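You operate a simulated robot arm through the tools that you are given. There is no shell and no other tool. Be economical: measure what you need, move in short steps, check, and stop when the job is done.

Carry out the task below with a simulated two-armed robot. There is one attempt and no reset: what you move stays moved.

Task
Put the 6 mm sieve from the front ledge on the low wooden table and the 2 mm sieve on the blue table. Take the green-handled jug from the blue table and put it on the grey table. Take the blue vial on the blue table and put it away on the grey table. Take the teal bucket from the shelf of the tube stand and put it on the grey table. Press the drain button two times. Put the pot that says "3 mm" from the slatted table on the grey tile and the pot labelled "keep" in the pu parts. Any order will do. Set down upright: green-handled jug, blue vial, pot.

It is judged by the outcome, as a careful person would: the job done as asked, and still so three seconds after it is handed in. It fails if anything else is knocked over, pushed out of place, dropped, spilled or broken.

Robot
Two 7-joint arms with two-finger grippers on one trunk, on a base that drives. Base frame: it is fixed to the floor where the robot stands at the start and does not move with it; the origin is under the middle of the robot, x ahead of it, y to its left, z up; the surface under the hand at the start is at about z = 0.6. Readings come in m, rad, newtons and seconds.
The left shoulder is at the start at [0.06, 0.179, 0.883], the right one opposite. With the tool pointing down near the work surface each hand reaches from about 0.26 to 0.66 m from the robot's upright axis, wherever it stands, measured 20 degrees to its own side. Places, roughly: blue table [0.7, -1.6, 0.7]; blue vial (4x4x6 cm) [0.4, -1.6, 0.7]; drain button [-3.6, 3.9, 0.5]; green-handled jug [0.5, -1.5, 0.75]; grey table [-3.3, -0.1, 0.7]; grey tile (12x9x2 cm) [-3.2, 2.9, 0.7]; low wooden table [-1.3, -0.8, 0.4]; parts (18x15 cm) [-1.54, -0.14, 0.6]; pot [-3, 2.75, 0.75]; sieve [0.5, 0.25, 0.5]; teal bucket (24x19x18 cm) [-3.5, 3.9, 0.2]. Payload 1.96 kg a hand.
The TCP of each hand is the grasp point between the finger pads, 0.02 m short of the fingertips. In the tool frame z runs along the fingers and y along their closing line. Largest opening 0.072 m; the body of the gripper starts 0.038 m behind the TCP.
Orientation is told as [roll, pitch, yaw] about the base's x, y, z axes, in that order, counted from this pose: with the fingers straight down and closing along the base's y, the tool's x points along the base's -x, its y along +y and its z along -z.

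Tools
- The arms move only by the tool move_arm. It takes "left_series", "right_series" or both (then of equal length, played together; a hand with none holds still); each is a list of rows, each a list of 7 numbers: the shift along the base's x, y, z in m, then the turn, a rotation vector about the base's x, y, z in degrees, then the gripper command, from -1 (shut) to 1 (fully open), values between in proportion. In form: [[x, y, z, ax, ay, az, grip], ...]. A call has 1 to 20 rows; each row shifts and turns the commanded pose from where the row before left it. A row lasts 0.2 s, in which the tool goes at most 0.05 m and 0.15 rad; a call with a longer step from one row to the next is refused whole, and so is a gripper value outside its range. Where a pose cannot be reached the arm comes as near as it can. A force on the tool above 40 N (or 10 N above the force at the start of the call, whichever is more), or a blocked arm, ends the call early, and 0.2 s more pass. Each finger travels about 0.153 m/s and halts on what it meets, pressing with about 29 N; the grip force reading is that of the motor and also rises with nothing between the fingers. The clock runs only during rows and for 0.2 s after the last one: add rows that do not move to give the fingers time. It gives the time, the measured TCP pose, the force on the tool (base axes), the opening and the grip force at its end, in the units of the frame above (readings bear some noise), with the torque about the TCP (base axes, N m) and any sound that the robot's microphone picked up.
- Cameras (640 x 400 px; columns grow to the right, rows downward): "scene" is now at [0.0035, 0.0281, 1.4193]; the picture's right is [0.42, -0.91, 0.00], its down [-0.77, -0.36, -0.52] and it looks along [0.47, 0.22, -0.85] (base axes); focal length 271 px, centre (320, 200). "left" rides on the left gripper at [0.071, -0.019, -0.082] in its tool frame; the picture's right is [0.26, 0.97, 0.00], its down [-0.67, 0.18, -0.72] and it looks along [-0.69, 0.19, 0.70] (tool axes); focal length 280 px, centre (320, 200). "right" rides on the right gripper at [0.071, 0.019, -0.082] in its tool frame; the picture's right is [-0.26, 0.97, 0.00], its down [-0.67, -0.18, -0.71] and it looks along [-0.69, -0.19, 0.70] (tool axes); focal length 280 px, centre (320, 200). There is no depth. A picture from a camera that has moved, and an enlarged one, comes with that camera's place and axes in the base frame and with its lens.
- capture(camera): a new picture of that camera. It takes no simulated time.
- move_column(by): slides the trunk up (or, below 0, down) by that many m; the arms and the scene camera ride with it, the base frame stays. It gives what a move gives, with no picture.
- base_move(legs): drives the robot by 1 to 6 legs, each [ahead, left, turn to the left] in m, m and rad, along the robot's own axes; the way and the turn of a leg run together, so that a leg with both is an arc; at most 1.5 m and 3.142 rad a leg. The arms and the cameras ride along, it lands a little off, and it stops where it bumps. It gives what a move gives.
- head_to(pan, tilt): turns the head with the scene camera to pan (to the left, within 1.501 rad either way) and tilt (down, from -0.506 to 1.204), counted from straight ahead of the robot. It gives what a move gives.
- enlarge(camera, box): a new picture of the part [left, top, right, bottom] of that camera's present view, enlarged. It takes no simulated time.
- sign_off(): hands the job in; it is judged then, once.

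Work in short steps. Places have to be worked out from the pictures, the camera data and where the tool is seen: move nearer, look again, correct. Check each grasp and each placing, and mend what went wrong. You have 217 turns and 220 pictures in all, those below and enlarged ones among them. Open the grippers and draw the arms clear of the work before you hand the job in, unless the task says otherwise; then end with one line.

The tools are called after ">>>" as name(argument=value, ...) on one line, values as JSON. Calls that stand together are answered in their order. move_arm: Moves the arms, as the interface text tells. Its arguments: {"type":"object","properties":{"left_series":{"type":"array","items":{"type":"array","items":{"type":"number"}}},"right_series":{"type":"array","items":{"type":"array","items":{"type":"number"}}}},"required":[]} The other tools are called the same way: move_column (by) slides the trunk up or down; base_move (legs) drives the base; head_to (pan, tilt) turns the head that bears the scene camera; capture (camera) takes a picture; enlarge (camera, box) takes an enlarged picture of a part of a camera's view; sign_off () hands the job in.

At the start:

```text
time: 0.0
left_tcp_pos: [0.3066, 0.3084, 0.8211]
left_tcp_rot: [0.0, -0.001, 0.002]
left_force: [0.3, 0.0, -0.5]
left_moment: [-0.01, 0.0, 0.02]
left_gripper_width: 0.0719
left_finger_force: 0.1
right_tcp_pos: [0.3395, 0.0008, 0.9039]
right_tcp_rot: [-0.001, -0.002, 0.001]
right_force: [0.0, -0.3, 0.5]
right_moment: [-0.01, 0.02, 0.0]
right_gripper_width: 0.0719
right_finger_force: 0.1
trunk travel left (down, up): [-0.528, 0.462]
robot x, y, heading: [-0.002, 0.0016, -0.001]
head pan, tilt: [0.433, 1.021]
```

scene: 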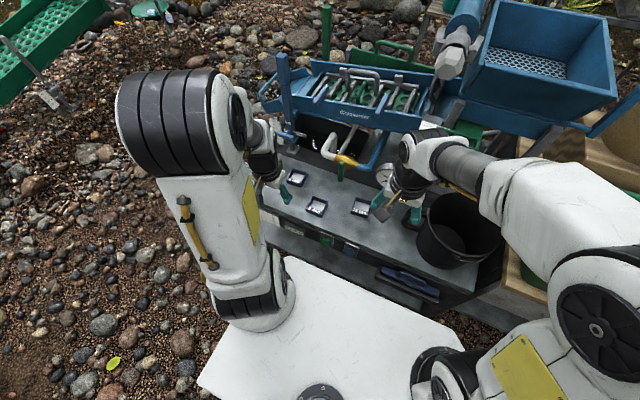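
right: 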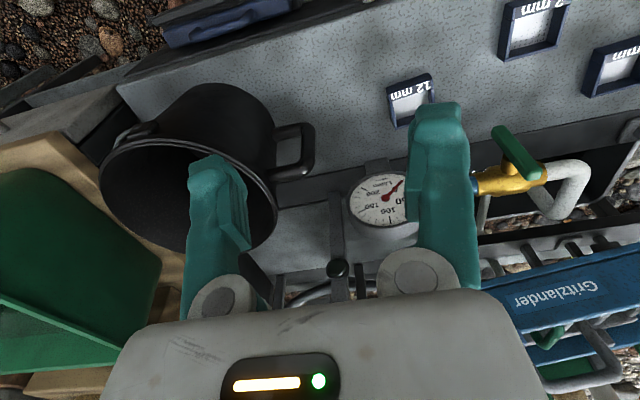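
left: 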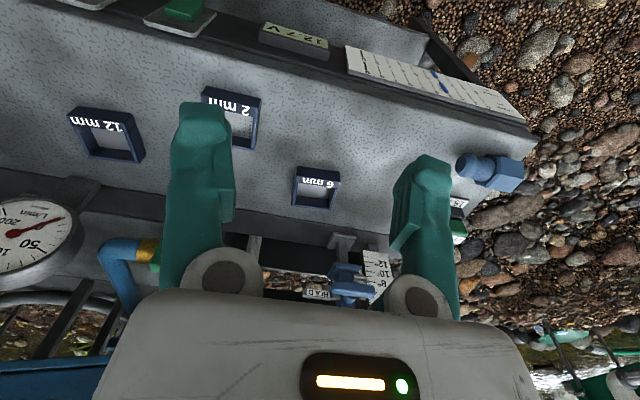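

The sieves lie on the ledge ahead. I'll look closer to read their labels and positions.

>>> enlarge(camera="left", box=[40, 60, 400, 285])

>>> enlarge(camera="scene", box=[240, 120, 480, 270])

```text
1.78 times, centred on (220, 172) of left
camera zoom: at [0.2353, 0.2894, 0.9022], right [-0.26, 0.97, 0.0], down [0.67, 0.18, 0.72], along [0.69, 0.19, -0.7], focal length 498 px, centre (498, 249)
```

zoom: 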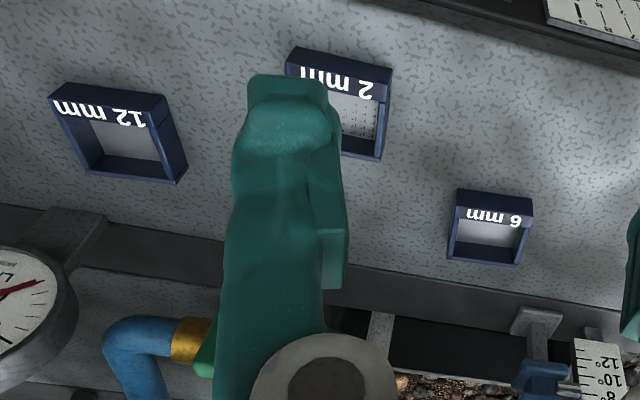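

```text
2.67 times, centred on (360, 195) of scene
camera zoom: at [0.0035, 0.0281, 1.4193], right [0.42, -0.91, 0.0], down [-0.77, -0.36, -0.52], along [0.47, 0.22, -0.85], focal length 723 px, centre (213, 213)
```

zoom: 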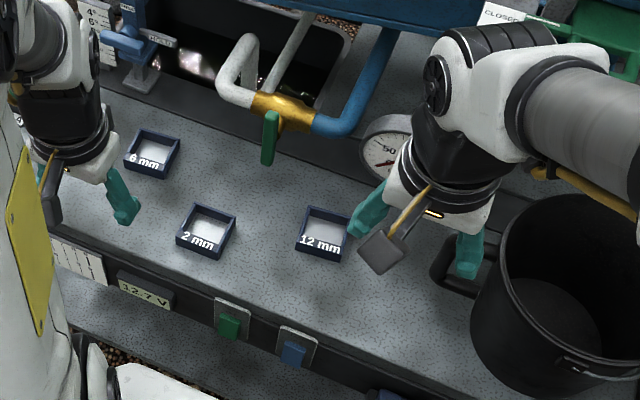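

The two views triangulate the 6 mm sieve at about (0.506, 0.357, 0.605) and the 2 mm one at about (0.426, 0.234). I bring the left hand lower and nearer to measure their size and yaw.

>>> move_arm(left_series=[[0.03, 0.01, -0.03, 0, 0, 0, 1], [0.02, 0.0, -0.03, 0, 0, 0, 1], [0, 0, -0.03, 0, 0, 0, 1], [0, 0, 0, 0, 0, 0, 1]])

>>> capture(camera="left")

```text
time: 1.0
left_tcp_pos: [0.3549, 0.3216, 0.7303]
left_tcp_rot: [-0.001, 0.0, 0.0]
left_force: [1.0, 0.8, -0.4]
left_moment: [-0.03, -0.05, -0.01]
left_gripper_width: 0.072
left_finger_force: 0.1
right_tcp_pos: [0.3401, -0.0001, 0.905]
right_tcp_rot: [-0.002, -0.003, 0.0]
right_force: [-0.3, -0.3, -0.3]
right_moment: [0.0, 0.03, 0.0]
right_gripper_width: 0.072
right_finger_force: 0.1
trunk travel left (down, up): [-0.528, 0.462]
robot x, y, heading: [0.0, 0.002, 0.001]
head pan, tilt: [0.433, 1.021]
```

```text
214 pictures are left
camera left: at [0.2843, 0.3015, 0.8119], right [-0.26, 0.97, 0.0], down [0.67, 0.18, 0.72], along [0.69, 0.19, -0.7], focal length 280 px, centre (320, 200)
```

left: 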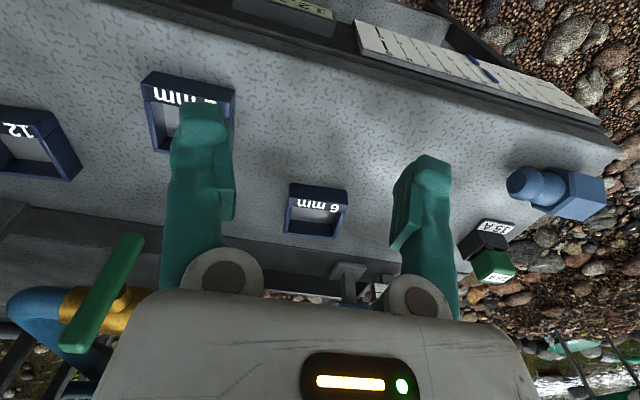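

Enlarging the 6 mm sieve for its corners.

>>> enlarge(camera="left", box=[236, 160, 396, 260])

>>> enlarge(camera="left", box=[110, 50, 270, 150])

```text
4.00 times, centred on (316, 210) of left
camera zoom: at [0.2843, 0.3015, 0.8119], right [-0.26, 0.97, 0.0], down [0.67, 0.18, 0.72], along [0.69, 0.19, -0.7], focal length 1122 px, centre (336, 160)
```

zoom: 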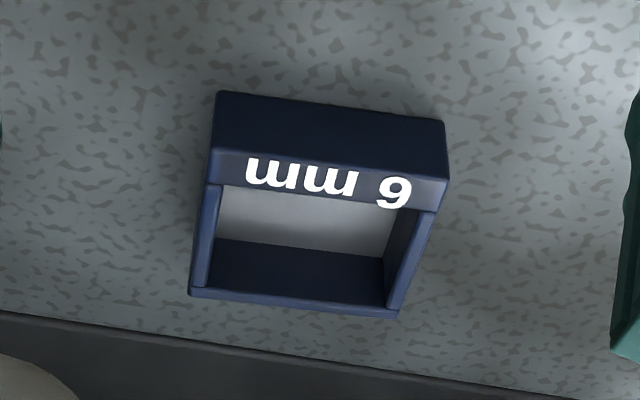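

```text
4.00 times, centred on (190, 100) of left
camera zoom: at [0.2843, 0.3015, 0.8119], right [-0.26, 0.97, 0.0], down [0.67, 0.18, 0.72], along [0.69, 0.19, -0.7], focal length 1122 px, centre (840, 600)
```

zoom: 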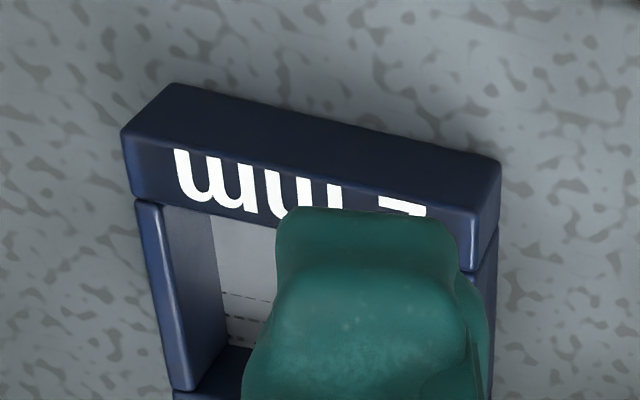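

The 6 mm sieve spans x 0.48–0.54, y 0.324–0.387, top at about 0.615, and yaw about +5°. I'll pinch its right wall (y≈0.329), so I bring the hand over it with the fingers half open and check.

>>> move_arm(left_series=[[0.04, 0.002, 0, 0, 0, 2.5, 0.4], [0.04, 0.002, 0, 0, 0, 2.5, 0.4], [0.04, 0.002, 0, 0, 0, 0, 0.4], [0.04, 0.001, 0, 0, 0, 0, 0.4], [0, 0, -0.03, 0, 0, 0, 0.4], [0, 0, -0.03, 0, 0, 0, 0.4], [0, 0, 0, 0, 0, 0, 0.4]])

>>> capture(camera="left")

```text
time: 2.6
left_tcp_pos: [0.5163, 0.3247, 0.6686]
left_tcp_rot: [0.001, 0.0, 0.085]
left_force: [-0.5, 0.4, 0.7]
left_moment: [-0.02, 0.01, -0.03]
left_gripper_width: 0.0505
left_finger_force: 0.1
right_tcp_pos: [0.3397, 0.0001, 0.9045]
right_tcp_rot: [0.0, -0.001, 0.001]
right_force: [-0.6, 0.3, 0.5]
right_moment: [0.03, -0.01, 0.01]
right_gripper_width: 0.072
right_finger_force: 0.0
trunk travel left (down, up): [-0.528, 0.462]
robot x, y, heading: [-0.0012, -0.0001, -0.002]
head pan, tilt: [0.433, 1.021]
```

```text
211 pictures are left
camera left: at [0.4475, 0.2991, 0.7516], right [-0.34, 0.94, 0.0], down [0.66, 0.24, 0.72], along [0.67, 0.25, -0.7], focal length 280 px, centre (320, 200)
```

left: 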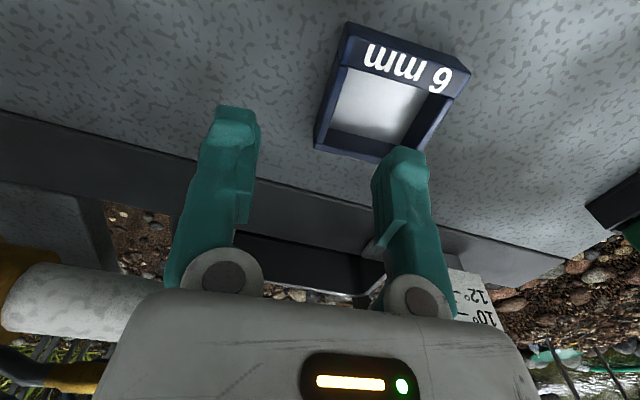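

Wall centre at about y=0.332; shifting +0.007 in y and descending.

>>> move_arm(left_series=[[-0.002, 0.007, -0.015, 0, 0, 0, 0.4], [0, 0, -0.02, 0, 0, 0, 0.4], [0, 0, -0.01, 0, 0, 0, 0.4], [0, 0, 0, 0, 0, 0, 0.4]])

>>> capture(camera="left")

```text
time: 3.6
left_tcp_pos: [0.5143, 0.3323, 0.6248]
left_tcp_rot: [0.001, 0.002, 0.086]
left_force: [-0.1, 0.0, 0.2]
left_moment: [0.0, 0.01, -0.02]
left_gripper_width: 0.0503
left_finger_force: 0.0
right_tcp_pos: [0.3407, 0.0008, 0.9035]
right_tcp_rot: [-0.001, -0.001, -0.001]
right_force: [0.2, 0.6, -0.4]
right_moment: [0.03, 0.01, 0.05]
right_gripper_width: 0.0721
right_finger_force: 0.1
trunk travel left (down, up): [-0.528, 0.462]
robot x, y, heading: [0.0005, -0.0023, -0.001]
head pan, tilt: [0.433, 1.021]
```

```text
210 pictures are left
camera left: at [0.4445, 0.3072, 0.7079], right [-0.35, 0.94, 0.0], down [0.66, 0.24, 0.72], along [0.67, 0.25, -0.7], focal length 280 px, centre (320, 200)
```

left: 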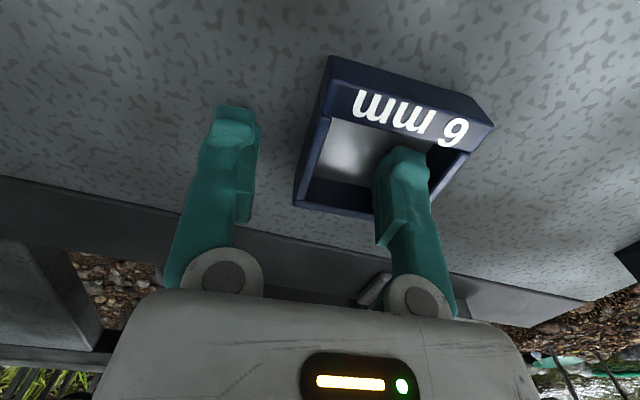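

The fingers straddle the right wall. I lower slightly more and close.

>>> move_arm(left_series=[[0, 0, -0.004, 0, 0, 0, 0.4], [0, 0, 0, 0, 0, 0, -0.3], [0, 0, 0, 0, 0, 0, -1], [0, 0, 0, 0, 0, 0, -1], [0, 0, 0, 0, 0, 0, -1]])

>>> capture(camera="left")

```text
time: 4.8
left_tcp_pos: [0.5142, 0.3326, 0.6222]
left_tcp_rot: [-0.001, -0.002, 0.087]
left_force: [-2.6, -3.4, 13.3]
left_moment: [-0.07, 0.14, 0.07]
left_gripper_width: 0.006
left_finger_force: 29.2
right_tcp_pos: [0.3387, 0.0003, 0.9046]
right_tcp_rot: [0.001, -0.001, 0.001]
right_force: [-0.8, 0.7, 0.1]
right_moment: [0.0, 0.0, 0.01]
right_gripper_width: 0.072
right_finger_force: 0.0
trunk travel left (down, up): [-0.528, 0.462]
robot x, y, heading: [-0.0037, -0.0026, 0.001]
head pan, tilt: [0.433, 1.021]
```

```text
209 pictures are left
camera left: at [0.4437, 0.307, 0.7041], right [-0.34, 0.94, 0.0], down [0.65, 0.24, 0.72], along [0.67, 0.25, -0.7], focal length 280 px, centre (320, 200)
```

left: 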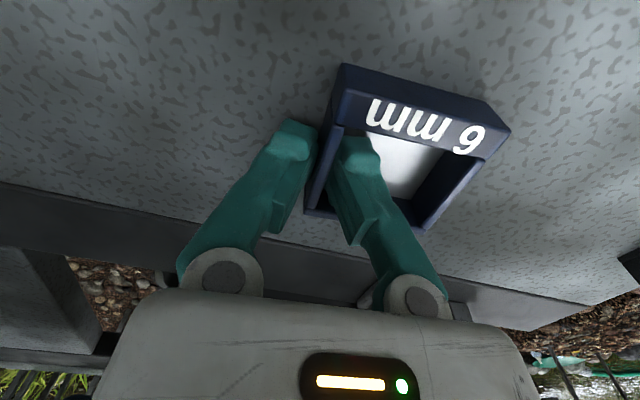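

Gripped (6 mm wall). Lifting and drawing the left hand back a bit.

>>> move_arm(left_series=[[0, 0, 0.02, 0, 0, 0, -1], [0, 0, 0.03, 0, 0, 0, -1], [0, 0, 0.04, 0, 0, 0, -1], [-0.03, 0.01, 0.04, 0, 0, 0, -1], [-0.04, 0.02, 0.04, 0, 0, 0, -1], [-0.04, 0.03, 0.03, 0, 0, 0, -1], [0, 0.03, 0, 0, 0, 0, -1], [0, 0, 0, 0, 0, 0, -1]])

>>> capture(camera="left")

>>> capture(camera="scene")

```text
refused: row 4 steps farther than a row can; nothing moved
```

```text
208 pictures are left
camera left: at [0.4437, 0.307, 0.7041], right [-0.34, 0.94, 0.0], down [0.65, 0.24, 0.72], along [0.67, 0.25, -0.7], focal length 280 px, centre (320, 200)
```

left: 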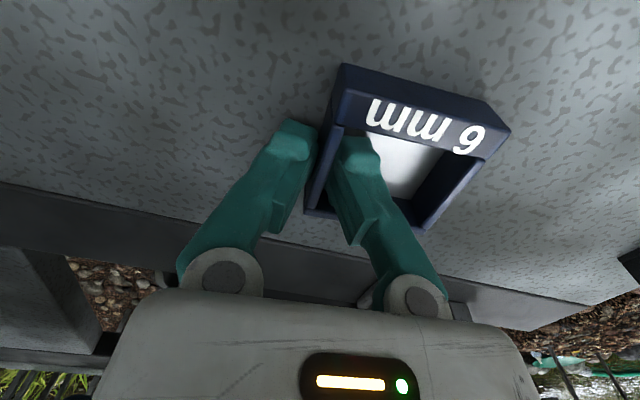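

```text
207 pictures are left
camera scene: at [0.0016, 0.0266, 1.4194], right [0.42, -0.91, 0.0], down [-0.77, -0.36, -0.52], along [0.48, 0.22, -0.85], focal length 271 px, centre (320, 200)
```

scene: 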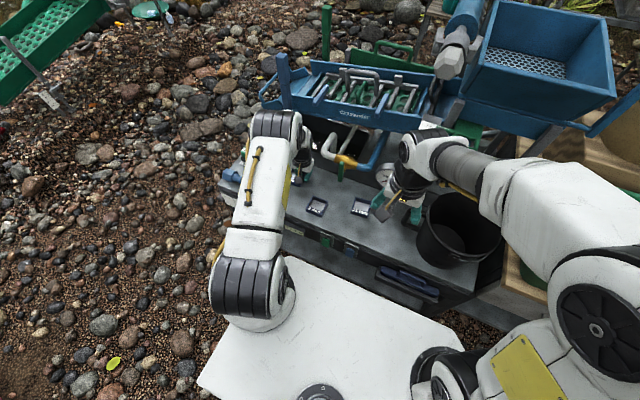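

A row was too long; I retry with smaller steps.

>>> move_arm(left_series=[[0, 0, 0.02, 0, 0, 0, -1], [0, 0, 0.03, 0, 0, 0, -1], [0, 0, 0.04, 0, 0, 0, -1], [-0.02, 0.01, 0.03, 0, 0, 0, -1], [-0.03, 0.02, 0.03, 0, 0, 0, -1], [-0.03, 0.02, 0.03, 0, 0, 0, -1], [-0.03, 0.02, 0.02, 0, 0, 0, -1], [0, 0, 0, 0, 0, 0, -1]])

>>> capture(camera="left")

```text
time: 6.6
left_tcp_pos: [0.4046, 0.4006, 0.821]
left_tcp_rot: [0.001, 0.0, 0.088]
left_force: [0.2, -0.2, -0.2]
left_moment: [-0.01, 0.03, 0.01]
left_gripper_width: 0.0056
left_finger_force: 28.6
right_tcp_pos: [0.3407, 0.0007, 0.9034]
right_tcp_rot: [-0.003, 0.0, 0.001]
right_force: [0.4, -0.6, -0.2]
right_moment: [0.01, 0.01, 0.02]
right_gripper_width: 0.0722
right_finger_force: 0.0
trunk travel left (down, up): [-0.528, 0.462]
robot x, y, heading: [0.0022, 0.0017, -0.0]
head pan, tilt: [0.433, 1.021]
```

```text
206 pictures are left
camera left: at [0.3354, 0.3753, 0.9034], right [-0.34, 0.94, 0.0], down [0.66, 0.24, 0.71], along [0.67, 0.25, -0.7], focal length 280 px, centre (320, 200)
```

left: 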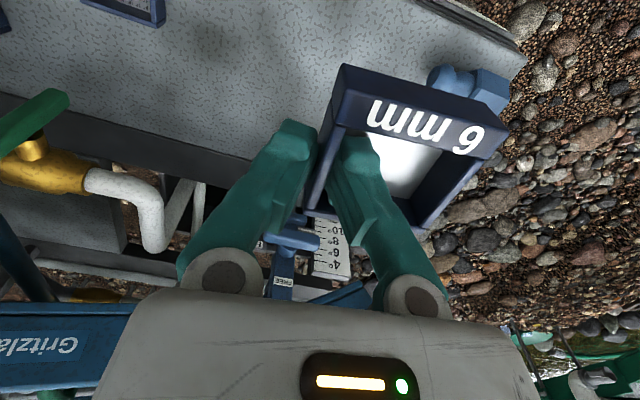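

The sieve is held well. Now the right hand goes over toward the 2 mm sieve at about (0.427, 0.233), pausing above to look.

>>> move_arm(right_series=[[0.0, 0.04, 0, 0, 0, 0, 0.4], [0, 0.04, -0.02, 0, 0, 0, 0.4], [0, 0.04, -0.025, 0, 0, 0, 0.4], [0, 0.04, -0.025, 0, 0, 0, 0.4], [0.01, 0.04, -0.025, 0, 0, 0, 0.4], [0.01, 0.03, -0.03, 0, 0, 0, 0.4], [0, 0, -0.03, 0, 0, 0, 0.4], [0, 0, 0, 0, 0, 0, 0.4]])

>>> capture(camera="right")

```text
time: 8.4
left_tcp_pos: [0.4049, 0.4024, 0.8207]
left_tcp_rot: [-0.001, 0.0, 0.087]
left_force: [0.1, -0.2, -0.3]
left_moment: [-0.02, -0.04, -0.01]
left_gripper_width: 0.0059
left_finger_force: 29.1
right_tcp_pos: [0.3582, 0.2297, 0.7469]
right_tcp_rot: [0.0, -0.003, -0.002]
right_force: [0.5, 0.4, 0.0]
right_moment: [0.01, 0.0, -0.02]
right_gripper_width: 0.0503
right_finger_force: 0.0
trunk travel left (down, up): [-0.528, 0.462]
robot x, y, heading: [-0.0018, -0.0027, -0.001]
head pan, tilt: [0.433, 1.021]
```

```text
205 pictures are left
camera right: at [0.2866, 0.2488, 0.8276], right [0.26, 0.96, 0.0], down [0.67, -0.18, 0.72], along [0.69, -0.19, -0.7], focal length 280 px, centre (320, 200)
```

right: 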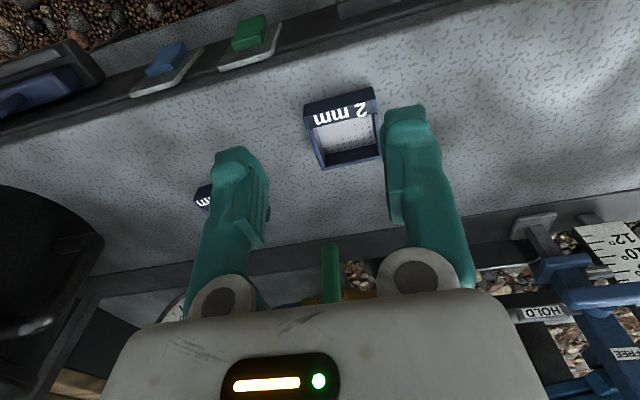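

The 2 mm sieve spans x 0.395–0.456, y 0.206–0.264, yaw about −2°. I go above its right wall (y≈0.209).

>>> move_arm(right_series=[[0.035, -0.01, -0.02, 0, 0, -2, 0.4], [0.034, -0.011, -0.02, 0, 0, 0, 0.4], [0, 0, -0.035, 0, 0, 0, 0.4], [0, 0, 0, 0, 0, 0, 0.4]])

>>> capture(camera="right")

```text
time: 9.4
left_tcp_pos: [0.4051, 0.4009, 0.8211]
left_tcp_rot: [0.0, 0.001, 0.087]
left_force: [-0.1, -0.1, -0.4]
left_moment: [-0.01, 0.0, -0.02]
left_gripper_width: 0.0061
left_finger_force: 29.0
right_tcp_pos: [0.4275, 0.2081, 0.6711]
right_tcp_rot: [-0.002, -0.003, -0.034]
right_force: [0.8, -0.1, -0.3]
right_moment: [0.0, -0.01, 0.0]
right_gripper_width: 0.0504
right_finger_force: 0.0
trunk travel left (down, up): [-0.528, 0.462]
robot x, y, heading: [-0.002, 0.0007, 0.002]
head pan, tilt: [0.433, 1.021]
```

```text
204 pictures are left
camera right: at [0.3578, 0.2301, 0.7527], right [0.3, 0.96, 0.0], down [0.67, -0.21, 0.72], along [0.68, -0.21, -0.7], focal length 280 px, centre (320, 200)
```

right: 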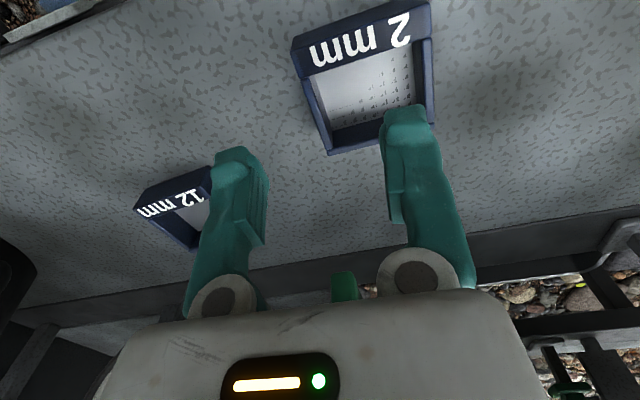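

Aligned; descend and close.

>>> move_arm(right_series=[[0, 0, -0.025, 0, 0, 0, 0.4], [0, 0, -0.022, 0, 0, 0, 0.4], [0, 0, 0, 0, 0, 0, 0.4], [0, 0, 0, 0, 0, 0, -0.3], [0, 0, 0, 0, 0, 0, -1], [0, 0, 0, 0, 0, 0, -1], [0, 0, 0, 0, 0, 0, -1]])

>>> capture(camera="right")

```text
time: 11.0
left_tcp_pos: [0.4056, 0.4001, 0.8215]
left_tcp_rot: [0.0, 0.001, 0.087]
left_force: [0.2, 0.3, 0.2]
left_moment: [0.02, -0.03, -0.01]
left_gripper_width: 0.0061
left_finger_force: 28.9
right_tcp_pos: [0.4272, 0.208, 0.6252]
right_tcp_rot: [-0.002, 0.002, -0.035]
right_force: [-0.4, 0.6, 0.0]
right_moment: [-0.02, 0.01, 0.02]
right_gripper_width: 0.006
right_finger_force: 29.0
trunk travel left (down, up): [-0.528, 0.462]
robot x, y, heading: [-0.0001, -0.0019, 0.001]
head pan, tilt: [0.433, 1.021]
```

```text
203 pictures are left
camera right: at [0.3567, 0.2305, 0.7062], right [0.3, 0.96, 0.0], down [0.67, -0.21, 0.72], along [0.68, -0.21, -0.7], focal length 280 px, centre (320, 200)
```

right: 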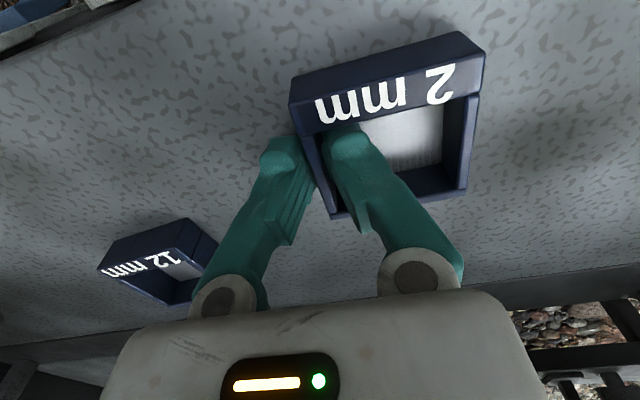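

Gripped. Lift and return the right hand toward its own side, then look around with the head.

>>> move_arm(right_series=[[0, 0, 0.02, 0, 0, 0, -1], [0, 0, 0.04, 0, 0, 0, -1], [0, 0, 0.045, 0, 0, 0, -1], [0, 0, 0.045, 0, 0, 0, -1], [0, 0, 0.04, 0, 0, 0, -1], [-0.02, -0.04, 0.02, 0, 0, 0, -1], [-0.02, -0.04, 0.02, 0, 0, 0, -1], [-0.02, -0.04, 0, 0, 0, 0, -1], [-0.02, -0.04, 0, 0, 0, 0, -1], [0, -0.045, 0, 0, 0, 0, -1], [0, -0.045, 0, 0, 0, 0, -1], [0, -0.045, 0, 0, 0, 0, -1], [0, -0.03, 0, 0, 0, 0, -1], [0, 0, 0, 0, 0, 0, -1]])

>>> head_to(pan=-1.3, tilt=0.5)

>>> capture(camera="scene")

>>> capture(camera="right")

```text
time: 14.0
left_tcp_pos: [0.4041, 0.401, 0.8208]
left_tcp_rot: [0.0, -0.001, 0.089]
left_force: [-0.5, 0.2, -0.5]
left_moment: [0.02, -0.02, -0.02]
left_gripper_width: 0.006
left_finger_force: 29.0
right_tcp_pos: [0.349, -0.1153, 0.7719]
right_tcp_rot: [-0.002, -0.001, -0.036]
right_force: [-0.3, 0.4, 0.0]
right_moment: [0.03, 0.02, -0.02]
right_gripper_width: 0.0061
right_finger_force: 29.5
right hand out of reach, approached as far as the arm can: row 4, 5
trunk travel left (down, up): [-0.528, 0.462]
robot x, y, heading: [-0.0, 0.0037, -0.001]
head pan, tilt: [0.433, 1.021]
```

```text
time: 15.8
left_tcp_pos: [0.4059, 0.4011, 0.8216]
left_tcp_rot: [-0.001, 0.0, 0.088]
left_force: [0.2, 0.5, -0.9]
left_moment: [0.0, 0.0, 0.01]
left_gripper_width: 0.0059
left_finger_force: 29.0
right_tcp_pos: [0.351, -0.1167, 0.7715]
right_tcp_rot: [-0.002, 0.0, -0.034]
right_force: [0.1, 0.1, 0.0]
right_moment: [0.01, 0.01, 0.0]
right_gripper_width: 0.0062
right_finger_force: 29.1
trunk travel left (down, up): [-0.528, 0.462]
robot x, y, heading: [-0.0002, -0.0025, 0.0]
head pan, tilt: [-1.3, 0.499]
```

```text
202 pictures are left
camera scene: at [-0.034, -0.0883, 1.4619], right [-0.96, -0.27, 0.0], down [-0.13, 0.46, -0.88], along [0.23, -0.85, -0.48], focal length 271 px, centre (320, 200)
```

scene: 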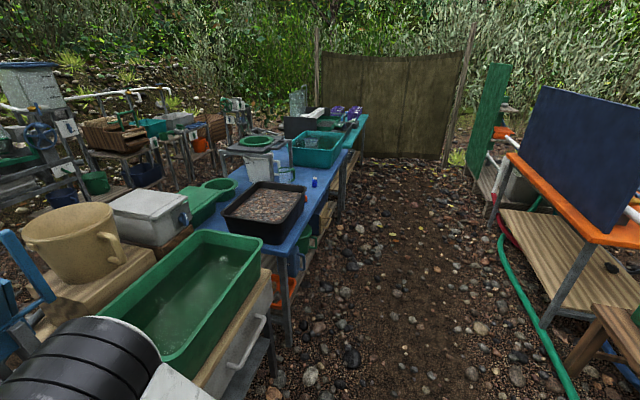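

```text
201 pictures are left
camera right: at [0.28, -0.0943, 0.8538], right [0.3, 0.96, 0.0], down [0.67, -0.21, 0.72], along [0.68, -0.21, -0.7], focal length 280 px, centre (320, 200)
```

right: 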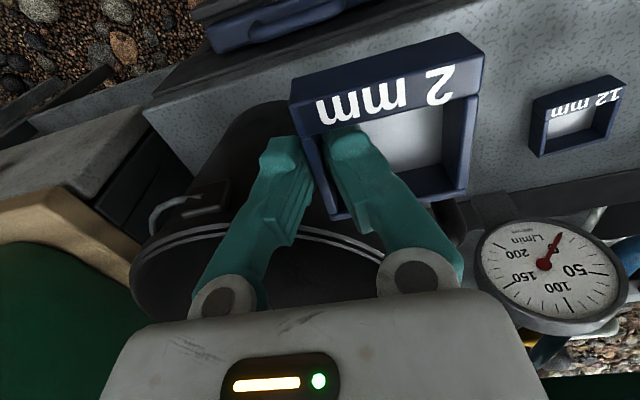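

Blue table's front edge is at about x=0.32 and the vial at about (0.41,-1.6). I back off a little, slide right along the aisle, then look.

>>> base_move(legs=[[-0.3, 0, 0], [0, -1.45, 0]])

>>> head_to(pan=0.0, tilt=0.6)

>>> capture(camera="scene")

```text
time: 24.6
left_tcp_pos: [0.0907, -1.0478, 0.8205]
left_tcp_rot: [0.001, 0.001, 0.059]
left_force: [-0.5, -0.2, 0.3]
left_moment: [-0.02, -0.03, -0.04]
left_gripper_width: 0.0059
left_finger_force: 29.6
right_tcp_pos: [0.0224, -1.5626, 0.7726]
right_tcp_rot: [-0.004, 0.001, -0.063]
right_force: [0.3, -0.7, -1.5]
right_moment: [0.02, -0.02, 0.03]
right_gripper_width: 0.0061
right_finger_force: 29.1
trunk travel left (down, up): [-0.528, 0.462]
robot x, y, heading: [-0.3243, -1.4371, -0.029]
head pan, tilt: [-1.3, 0.499]
```

```text
time: 26.0
left_tcp_pos: [0.0906, -1.0475, 0.82]
left_tcp_rot: [0.001, -0.001, 0.059]
left_force: [0.2, 0.6, 0.0]
left_moment: [-0.03, 0.0, -0.03]
left_gripper_width: 0.0061
left_finger_force: 29.1
right_tcp_pos: [0.0226, -1.5621, 0.7715]
right_tcp_rot: [0.0, -0.002, -0.064]
right_force: [-0.1, 0.0, -0.4]
right_moment: [-0.02, -0.04, 0.0]
right_gripper_width: 0.006
right_finger_force: 29.1
trunk travel left (down, up): [-0.528, 0.462]
robot x, y, heading: [-0.3275, -1.4363, -0.03]
head pan, tilt: [0.0, 0.6]
```

```text
200 pictures are left
camera scene: at [-0.2951, -1.4382, 1.4528], right [-0.03, -1.0, 0.0], down [-0.56, 0.02, -0.83], along [0.82, -0.02, -0.57], focal length 271 px, centre (320, 200)
```

scene: 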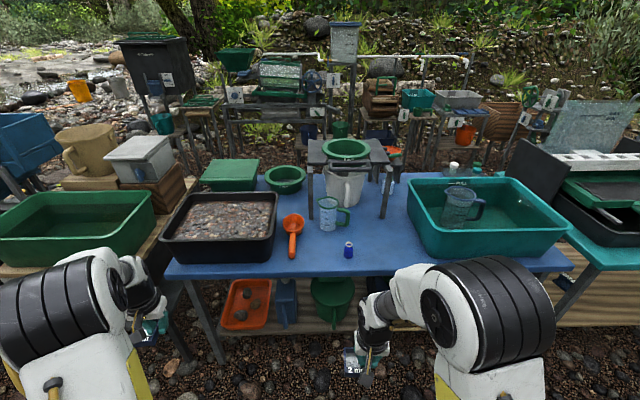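

Jug is at about (0.58,-1.52), vial at (0.42,-1.56); free space for the sieve is near (0.46,-1.72). I raise the trunk for clearance, then drive up to the table.

>>> move_column(by=0.1)

>>> base_move(legs=[[0.29, -0.09, 0.03]])

>>> head_to(pan=-0.2, tilt=0.95)

>>> capture(camera="scene")

>>> capture(camera="right")

```text
time: 27.4
left_tcp_pos: [0.0901, -1.048, 0.9216]
left_tcp_rot: [0.0, 0.0, 0.06]
left_force: [0.4, -0.3, -0.2]
left_moment: [0.01, 0.01, -0.01]
left_gripper_width: 0.006
left_finger_force: 28.9
right_tcp_pos: [0.0221, -1.562, 0.872]
right_tcp_rot: [-0.003, 0.0, -0.063]
right_force: [-1.1, 0.8, -1.1]
right_moment: [-0.01, 0.01, 0.0]
right_gripper_width: 0.006
right_finger_force: 28.3
trunk travel left (down, up): [-0.628, 0.362]
robot x, y, heading: [-0.3224, -1.4371, -0.03]
head pan, tilt: [0.0, 0.6]
```

```text
time: 29.4
left_tcp_pos: [0.3746, -1.1347, 0.9207]
left_tcp_rot: [0.0, 0.001, 0.083]
left_force: [-0.7, -0.1, 0.4]
left_moment: [0.0, -0.02, 0.02]
left_gripper_width: 0.0061
left_finger_force: 28.4
right_tcp_pos: [0.3169, -1.6496, 0.8716]
right_tcp_rot: [-0.001, -0.001, -0.039]
right_force: [-0.8, 0.5, -0.8]
right_moment: [-0.01, 0.03, -0.02]
right_gripper_width: 0.0063
right_finger_force: 28.9
trunk travel left (down, up): [-0.628, 0.362]
robot x, y, heading: [-0.0299, -1.533, -0.004]
head pan, tilt: [0.0, 0.6]
```

```text
time: 30.3
left_tcp_pos: [0.3739, -1.1331, 0.9211]
left_tcp_rot: [0.001, 0.0, 0.082]
left_force: [-0.5, -0.2, -0.1]
left_moment: [-0.01, -0.04, -0.02]
left_gripper_width: 0.0058
left_finger_force: 28.5
right_tcp_pos: [0.3152, -1.6499, 0.8725]
right_tcp_rot: [-0.002, -0.003, -0.041]
right_force: [-0.6, -0.1, -0.8]
right_moment: [0.01, -0.02, 0.03]
right_gripper_width: 0.006
right_finger_force: 29.0
trunk travel left (down, up): [-0.628, 0.362]
robot x, y, heading: [-0.0337, -1.533, -0.006]
head pan, tilt: [-0.201, 0.949]
```

```text
199 pictures are left
camera scene: at [-0.0208, -1.5477, 1.5245], right [-0.2, -0.98, 0.0], down [-0.8, 0.17, -0.58], along [0.57, -0.12, -0.81], focal length 271 px, centre (320, 200)
```

scene: 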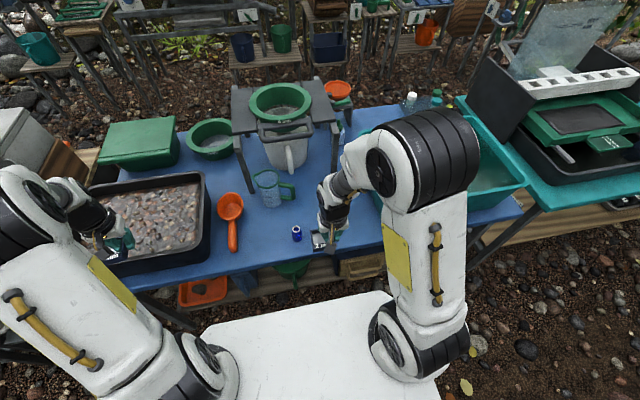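

```text
198 pictures are left
camera right: at [0.2459, -1.6285, 0.9538], right [0.3, 0.95, 0.0], down [0.67, -0.21, 0.72], along [0.68, -0.22, -0.7], focal length 280 px, centre (320, 200)
```

right: 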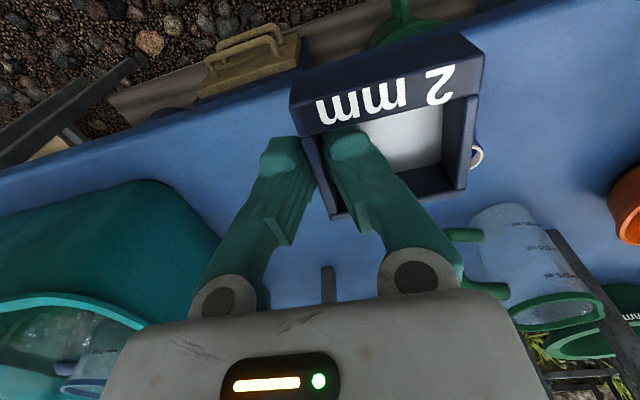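

Space right of the vial is clear. I move the right hand to about (0.45,-1.74) and lower to just above the table.

>>> move_arm(right_series=[[0, -0.03, 0, 0, 0, 0, -1], [0, -0.04, 0, 0, 0, 0, -1], [0.04, -0.02, 0, 0, 0, 2, -1], [0.045, 0, 0, 0, 0, 0, -1], [0.045, 0, -0.01, 0, 0, 0, -1], [0, 0, -0.04, 0, 0, 0, -1], [0, 0, -0.04, 0, 0, 0, -1], [0, 0, -0.03, 0, 0, 0, -1], [0, 0, 0, 0, 0, 0, -1]])

>>> capture(camera="right")

>>> enlarge(camera="scene", box=[220, 140, 420, 265])

```text
time: 32.3
left_tcp_pos: [0.3734, -1.1346, 0.9218]
left_tcp_rot: [0.0, -0.001, 0.081]
left_force: [-1.2, -0.1, -0.1]
left_moment: [0.0, -0.04, -0.03]
left_gripper_width: 0.0061
left_finger_force: 28.9
right_tcp_pos: [0.4471, -1.7384, 0.7538]
right_tcp_rot: [-0.003, -0.002, -0.005]
right_force: [0.8, 0.1, -0.9]
right_moment: [-0.01, -0.01, 0.0]
right_gripper_width: 0.0059
right_finger_force: 29.3
trunk travel left (down, up): [-0.628, 0.362]
robot x, y, heading: [-0.0326, -1.5342, -0.005]
head pan, tilt: [-0.201, 0.949]
```

```text
197 pictures are left
camera right: at [0.3755, -1.7196, 0.8354], right [0.27, 0.96, 0.0], down [0.67, -0.19, 0.72], along [0.69, -0.19, -0.7], focal length 280 px, centre (320, 200)
```

right: 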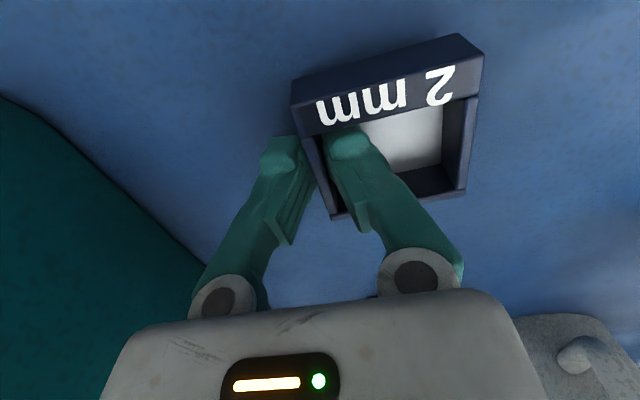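

```text
3.20 times, centred on (320, 202) of scene
camera zoom: at [-0.021, -1.5479, 1.5244], right [-0.2, -0.98, 0.0], down [-0.8, 0.17, -0.58], along [0.57, -0.12, -0.81], focal length 868 px, centre (320, 192)
```

zoom: 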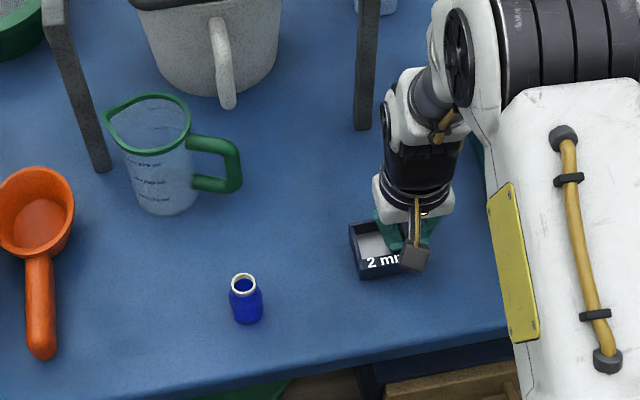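

Lowering in small steps until contact.

>>> move_arm(right_series=[[0, 0, -0.006, 0, 0, 0, -1], [0, 0, -0.006, 0, 0, 0, -1], [0, 0, -0.005, 0, 0, 0, -1], [0, 0, -0.005, 0, 0, 0, -1], [0, 0, 0, 0, 0, 0, -1]])

```text
time: 33.1
left_tcp_pos: [0.3721, -1.1331, 0.9224]
left_tcp_rot: [-0.001, -0.003, 0.081]
left_force: [-0.4, -0.5, -0.7]
left_moment: [0.01, 0.01, -0.01]
left_gripper_width: 0.006
left_finger_force: 29.4
right_tcp_pos: [0.4483, -1.7392, 0.7411]
right_tcp_rot: [-0.005, -0.015, -0.005]
right_force: [-6.6, 1.0, 29.2]
right_moment: [0.12, 0.37, 0.04]
right_gripper_width: 0.006
right_finger_force: 29.3
trunk travel left (down, up): [-0.628, 0.362]
robot x, y, heading: [-0.0319, -1.5337, -0.006]
head pan, tilt: [-0.201, 0.949]
stopped in row 4 (right hand): the force on the tool passed its limit at 54 N (the readings are from after the stop); the commanded pose is now the measured one
```

The sieve is on the table. Releasing and rising.

>>> move_arm(right_series=[[0, 0, 0.002, 0, 0, 0, -0.7], [0, 0, 0, 0, 0, 0, -0.2], [0, 0, 0, 0, 0, 0, 0.2], [0, 0, 0.02, 0, 0, 0, 0.2], [0, 0, 0.04, 0, 0, 0, 0.2], [0, 0, 0.04, 0, 0, 0, 0.5], [0, 0, 0.04, 0, 0, 0, 1], [0, 0, 0, 0, 0, 0, 1]])

>>> capture(camera="right")

```text
time: 34.9
left_tcp_pos: [0.3728, -1.1334, 0.9209]
left_tcp_rot: [0.0, 0.001, 0.083]
left_force: [1.1, -0.2, -1.5]
left_moment: [-0.01, 0.01, 0.01]
left_gripper_width: 0.0058
left_finger_force: 28.8
right_tcp_pos: [0.4527, -1.7396, 0.8851]
right_tcp_rot: [-0.002, -0.007, -0.005]
right_force: [0.9, -1.0, -0.5]
right_moment: [0.04, 0.02, -0.01]
right_gripper_width: 0.0723
right_finger_force: 0.1
trunk travel left (down, up): [-0.628, 0.362]
robot x, y, heading: [-0.0322, -1.5306, -0.005]
head pan, tilt: [-0.201, 0.949]
```

```text
195 pictures are left
camera right: at [0.3809, -1.7195, 0.9664], right [0.27, 0.96, 0.0], down [0.67, -0.19, 0.72], along [0.69, -0.19, -0.69], focal length 280 px, centre (320, 200)
```

right: 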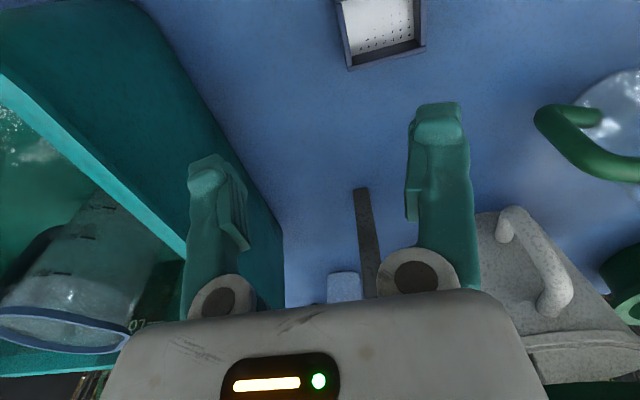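

The 2 mm sieve sits on the blue table. Next the blue vial with the right hand: move above it and look.

>>> move_arm(right_series=[[-0.03, 0.03, 0, 0, 0, 0, 1], [-0.03, 0.035, 0, 0, 0, 0, 1], [0, 0.045, 0, 0, 0, 0, 1], [0, 0.045, 0, 0, 0, 0, 1], [0, 0.03, 0, 0, 0, 0, 1], [0, 0, 0, 0, 0, 0, 1]])

>>> capture(camera="right")

```text
time: 36.3
left_tcp_pos: [0.3746, -1.1347, 0.9216]
left_tcp_rot: [0.0, -0.001, 0.083]
left_force: [1.0, 1.0, -0.8]
left_moment: [-0.03, -0.02, -0.01]
left_gripper_width: 0.006
left_finger_force: 29.1
right_tcp_pos: [0.3893, -1.5544, 0.8796]
right_tcp_rot: [-0.001, -0.007, -0.006]
right_force: [-0.3, -0.2, -0.2]
right_moment: [-0.03, -0.04, -0.02]
right_gripper_width: 0.0721
right_finger_force: 0.1
trunk travel left (down, up): [-0.628, 0.362]
robot x, y, heading: [-0.0358, -1.5338, -0.009]
head pan, tilt: [-0.201, 0.949]
```

```text
194 pictures are left
camera right: at [0.3171, -1.5347, 0.9605], right [0.27, 0.96, 0.0], down [0.67, -0.19, 0.72], along [0.7, -0.19, -0.69], focal length 280 px, centre (320, 200)
```

right: 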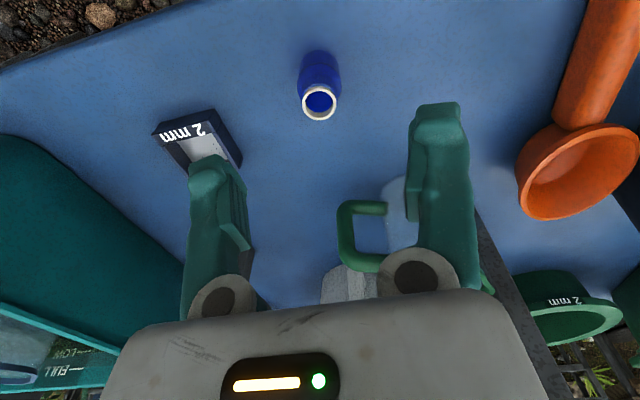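

Vial centre is at about (0.41,-1.559), top near 0.77, open-topped. I descend over it to TCP z≈0.79 and check.

>>> move_arm(right_series=[[0.02, -0.004, 0, 0, 0, 0, 1], [0, 0, -0.04, 0, 0, 0, 1], [0, 0, -0.04, 0, 0, 0, 1], [0, 0, 0, 0, 0, 0, 1]])

>>> capture(camera="right")

```text
time: 37.3
left_tcp_pos: [0.3738, -1.1346, 0.9211]
left_tcp_rot: [-0.001, 0.001, 0.082]
left_force: [0.5, 1.3, -0.5]
left_moment: [0.0, 0.06, 0.04]
left_gripper_width: 0.0062
left_finger_force: 29.0
right_tcp_pos: [0.4068, -1.5618, 0.7992]
right_tcp_rot: [-0.002, -0.011, -0.005]
right_force: [-0.1, -0.2, 0.7]
right_moment: [-0.02, 0.0, 0.02]
right_gripper_width: 0.0722
right_finger_force: 0.0
trunk travel left (down, up): [-0.628, 0.362]
robot x, y, heading: [-0.0324, -1.5336, -0.006]
head pan, tilt: [-0.201, 0.949]
```

```text
193 pictures are left
camera right: at [0.336, -1.5409, 0.8805], right [0.27, 0.96, 0.0], down [0.67, -0.19, 0.72], along [0.7, -0.19, -0.69], focal length 280 px, centre (320, 200)
```

right: 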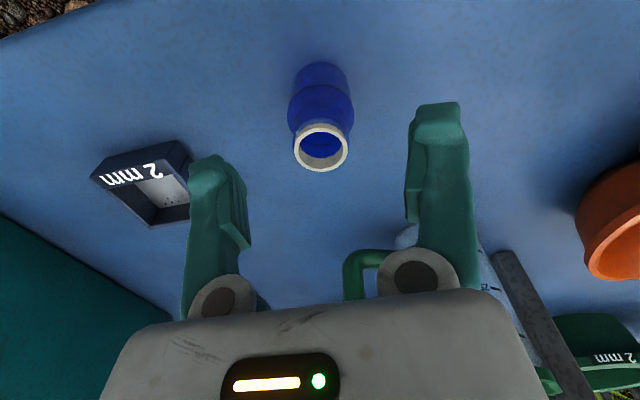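

Well centred. Descend to grip height and close.

>>> move_arm(right_series=[[0.002, 0.001, -0.03, 0, 0, 0, 1], [0, 0, -0.028, 0, 0, 0, 1], [0, 0, 0, 0, 0, 0, 1], [0, 0, 0, 0, 0, 0, 0.3], [0, 0, 0, 0, 0, 0, -0.3], [0, 0, 0, 0, 0, 0, -1], [0, 0, 0, 0, 0, 0, -1]])

>>> capture(camera="right")

```text
time: 38.9
left_tcp_pos: [0.3743, -1.1344, 0.9209]
left_tcp_rot: [-0.001, -0.001, 0.081]
left_force: [0.8, -0.6, 0.0]
left_moment: [-0.01, -0.01, -0.01]
left_gripper_width: 0.0059
left_finger_force: 28.6
right_tcp_pos: [0.4107, -1.5592, 0.7418]
right_tcp_rot: [-0.002, -0.008, -0.005]
right_force: [-0.4, 1.4, 2.2]
right_moment: [0.09, 0.01, 0.0]
right_gripper_width: 0.0315
right_finger_force: 28.7
trunk travel left (down, up): [-0.628, 0.362]
robot x, y, heading: [-0.03, -1.534, -0.004]
head pan, tilt: [-0.201, 0.949]
```

```text
192 pictures are left
camera right: at [0.3388, -1.5392, 0.8211], right [0.27, 0.96, 0.0], down [0.67, -0.19, 0.72], along [0.7, -0.19, -0.69], focal length 280 px, centre (320, 200)
```

right: 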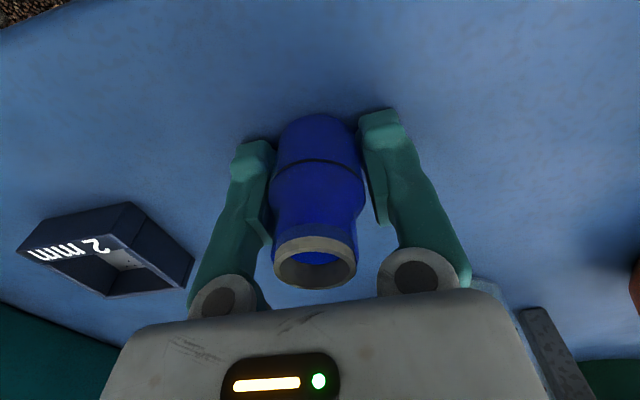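

Vial gripped. Lift and draw it back, then back the robot off and turn the head toward the low wooden table.

>>> move_arm(right_series=[[0, 0, 0.02, 0, 0, 0, -1], [0, 0, 0.04, 0, 0, 0, -1], [0, 0, 0.04, 0, 0, 0, -1], [0, 0, 0.04, 0, 0, 0, -1], [-0.03, -0.01, 0.02, 0, 0, 0, -1], [-0.03, -0.03, 0.01, 0, 0, 0, -1], [-0.02, -0.04, 0, 0, 0, 0, -1], [0, 0, 0, 0, 0, 0, -1]])

>>> base_move(legs=[[-0.35, 0.1, 0]])

>>> head_to(pan=1.5, tilt=0.5)

>>> capture(camera="scene")

>>> head_to(pan=-1.5, tilt=0.5)

>>> capture(camera="scene")

```text
time: 40.7
left_tcp_pos: [0.3737, -1.134, 0.9209]
left_tcp_rot: [-0.001, 0.002, 0.082]
left_force: [0.5, 0.7, -0.1]
left_moment: [-0.05, 0.0, 0.01]
left_gripper_width: 0.0059
left_finger_force: 29.0
right_tcp_pos: [0.3306, -1.6361, 0.9139]
right_tcp_rot: [-0.004, -0.008, -0.005]
right_force: [0.4, 0.3, -1.4]
right_moment: [0.0, 0.02, -0.01]
right_gripper_width: 0.0318
right_finger_force: 29.3
trunk travel left (down, up): [-0.628, 0.362]
robot x, y, heading: [-0.0365, -1.5334, -0.009]
head pan, tilt: [-0.201, 0.949]
```

```text
time: 43.0
left_tcp_pos: [0.0248, -1.0315, 0.922]
left_tcp_rot: [0.0, -0.002, 0.088]
left_force: [0.0, 0.7, -0.6]
left_moment: [-0.03, -0.03, 0.02]
left_gripper_width: 0.006
left_finger_force: 28.7
right_tcp_pos: [-0.0148, -1.5351, 0.9141]
right_tcp_rot: [-0.002, -0.009, 0.003]
right_force: [-0.2, -0.2, -0.6]
right_moment: [0.01, 0.0, 0.0]
right_gripper_width: 0.0315
right_finger_force: 29.0
trunk travel left (down, up): [-0.628, 0.362]
robot x, y, heading: [-0.3772, -1.4325, 0.004]
head pan, tilt: [-0.201, 0.949]
```

```text
time: 44.7
left_tcp_pos: [0.0254, -1.0328, 0.9207]
left_tcp_rot: [0.0, 0.001, 0.089]
left_force: [0.6, -0.4, 0.5]
left_moment: [-0.02, -0.02, -0.02]
left_gripper_width: 0.0059
left_finger_force: 29.5
right_tcp_pos: [-0.0142, -1.5357, 0.9141]
right_tcp_rot: [-0.002, -0.007, 0.003]
right_force: [-0.6, -0.2, -0.2]
right_moment: [-0.02, 0.05, -0.01]
right_gripper_width: 0.0314
right_finger_force: 29.3
trunk travel left (down, up): [-0.628, 0.362]
robot x, y, heading: [-0.3798, -1.4336, 0.001]
head pan, tilt: [1.499, 0.499]
```

```text
191 pictures are left
camera scene: at [-0.431, -1.3434, 1.5619], right [1.0, -0.07, 0.0], down [-0.03, -0.48, -0.88], along [0.06, 0.88, -0.48], focal length 271 px, centre (320, 200)
```

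scene: 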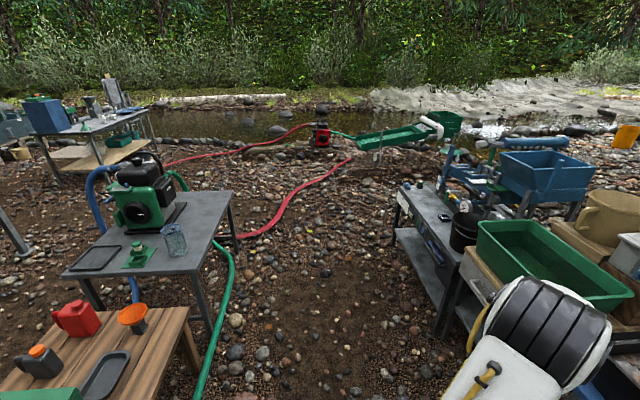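

```text
time: 47.3
left_tcp_pos: [0.0262, -1.0315, 0.9202]
left_tcp_rot: [0.001, -0.001, 0.09]
left_force: [-0.1, 0.0, -1.3]
left_moment: [-0.02, -0.03, -0.02]
left_gripper_width: 0.0061
left_finger_force: 28.5
right_tcp_pos: [-0.0139, -1.5342, 0.9131]
right_tcp_rot: [0.0, -0.009, 0.0]
right_force: [1.1, 0.4, 0.0]
right_moment: [0.0, -0.02, 0.02]
right_gripper_width: 0.0313
right_finger_force: 28.8
trunk travel left (down, up): [-0.628, 0.362]
robot x, y, heading: [-0.3828, -1.431, -0.0]
head pan, tilt: [-1.499, 0.499]
```

```text
190 pictures are left
camera scene: at [-0.4308, -1.5249, 1.5619], right [-1.0, -0.07, 0.0], down [-0.04, 0.48, -0.88], along [0.06, -0.88, -0.48], focal length 271 px, centre (320, 200)
```

scene: 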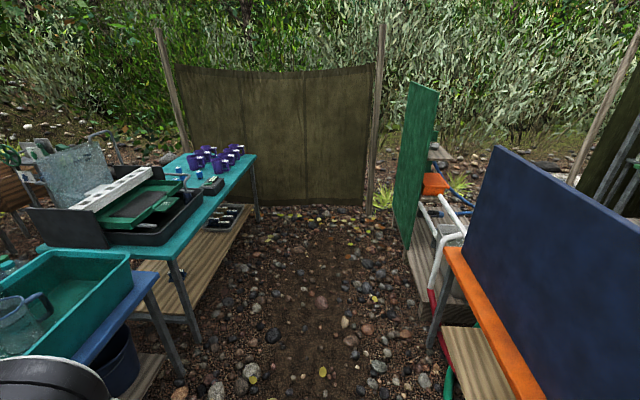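

Low wooden table's east edge is at about x=-1.04 (y from about -1.2 to -0.37). I drive up the aisle to y≈-0.85 and turn to face west.

>>> base_move(legs=[[0, 0.58, 0], [0, 0, 3.14]])

>>> head_to(pan=0.0, tilt=0.5)

>>> capture(camera="scene")

```text
time: 57.9
left_tcp_pos: [-0.7883, -1.2692, 0.9215]
left_tcp_rot: [0.001, 0.001, -3.053]
left_force: [0.6, 0.5, -0.8]
left_moment: [-0.03, 0.01, -0.02]
left_gripper_width: 0.0061
left_finger_force: 28.7
right_tcp_pos: [-0.7479, -0.7668, 0.9145]
right_tcp_rot: [-0.002, -0.01, -3.141]
right_force: [-0.2, 0.5, -0.4]
right_moment: [0.02, -0.02, -0.02]
right_gripper_width: 0.0311
right_finger_force: 29.4
trunk travel left (down, up): [-0.628, 0.362]
robot x, y, heading: [-0.3834, -0.8671, -3.139]
head pan, tilt: [-1.499, 0.499]
```

```text
time: 59.5
left_tcp_pos: [-0.7877, -1.2682, 0.9202]
left_tcp_rot: [0.0, 0.0, -3.053]
left_force: [0.5, 0.9, -0.6]
left_moment: [0.04, 0.02, 0.02]
left_gripper_width: 0.0059
left_finger_force: 28.9
right_tcp_pos: [-0.7496, -0.7672, 0.9128]
right_tcp_rot: [-0.002, -0.009, -3.141]
right_force: [-0.2, 0.0, -1.2]
right_moment: [0.01, 0.0, -0.01]
right_gripper_width: 0.0315
right_finger_force: 29.0
trunk travel left (down, up): [-0.628, 0.362]
robot x, y, heading: [-0.3836, -0.8687, -3.138]
head pan, tilt: [0.0, 0.499]
```

```text
189 pictures are left
camera scene: at [-0.4133, -0.8686, 1.5619], right [0.0, 1.0, 0.0], down [0.48, 0.0, -0.88], along [-0.88, 0.0, -0.48], focal length 271 px, centre (320, 200)
```

scene: 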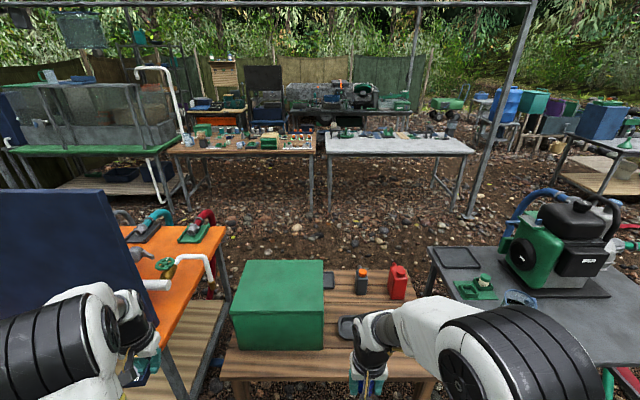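

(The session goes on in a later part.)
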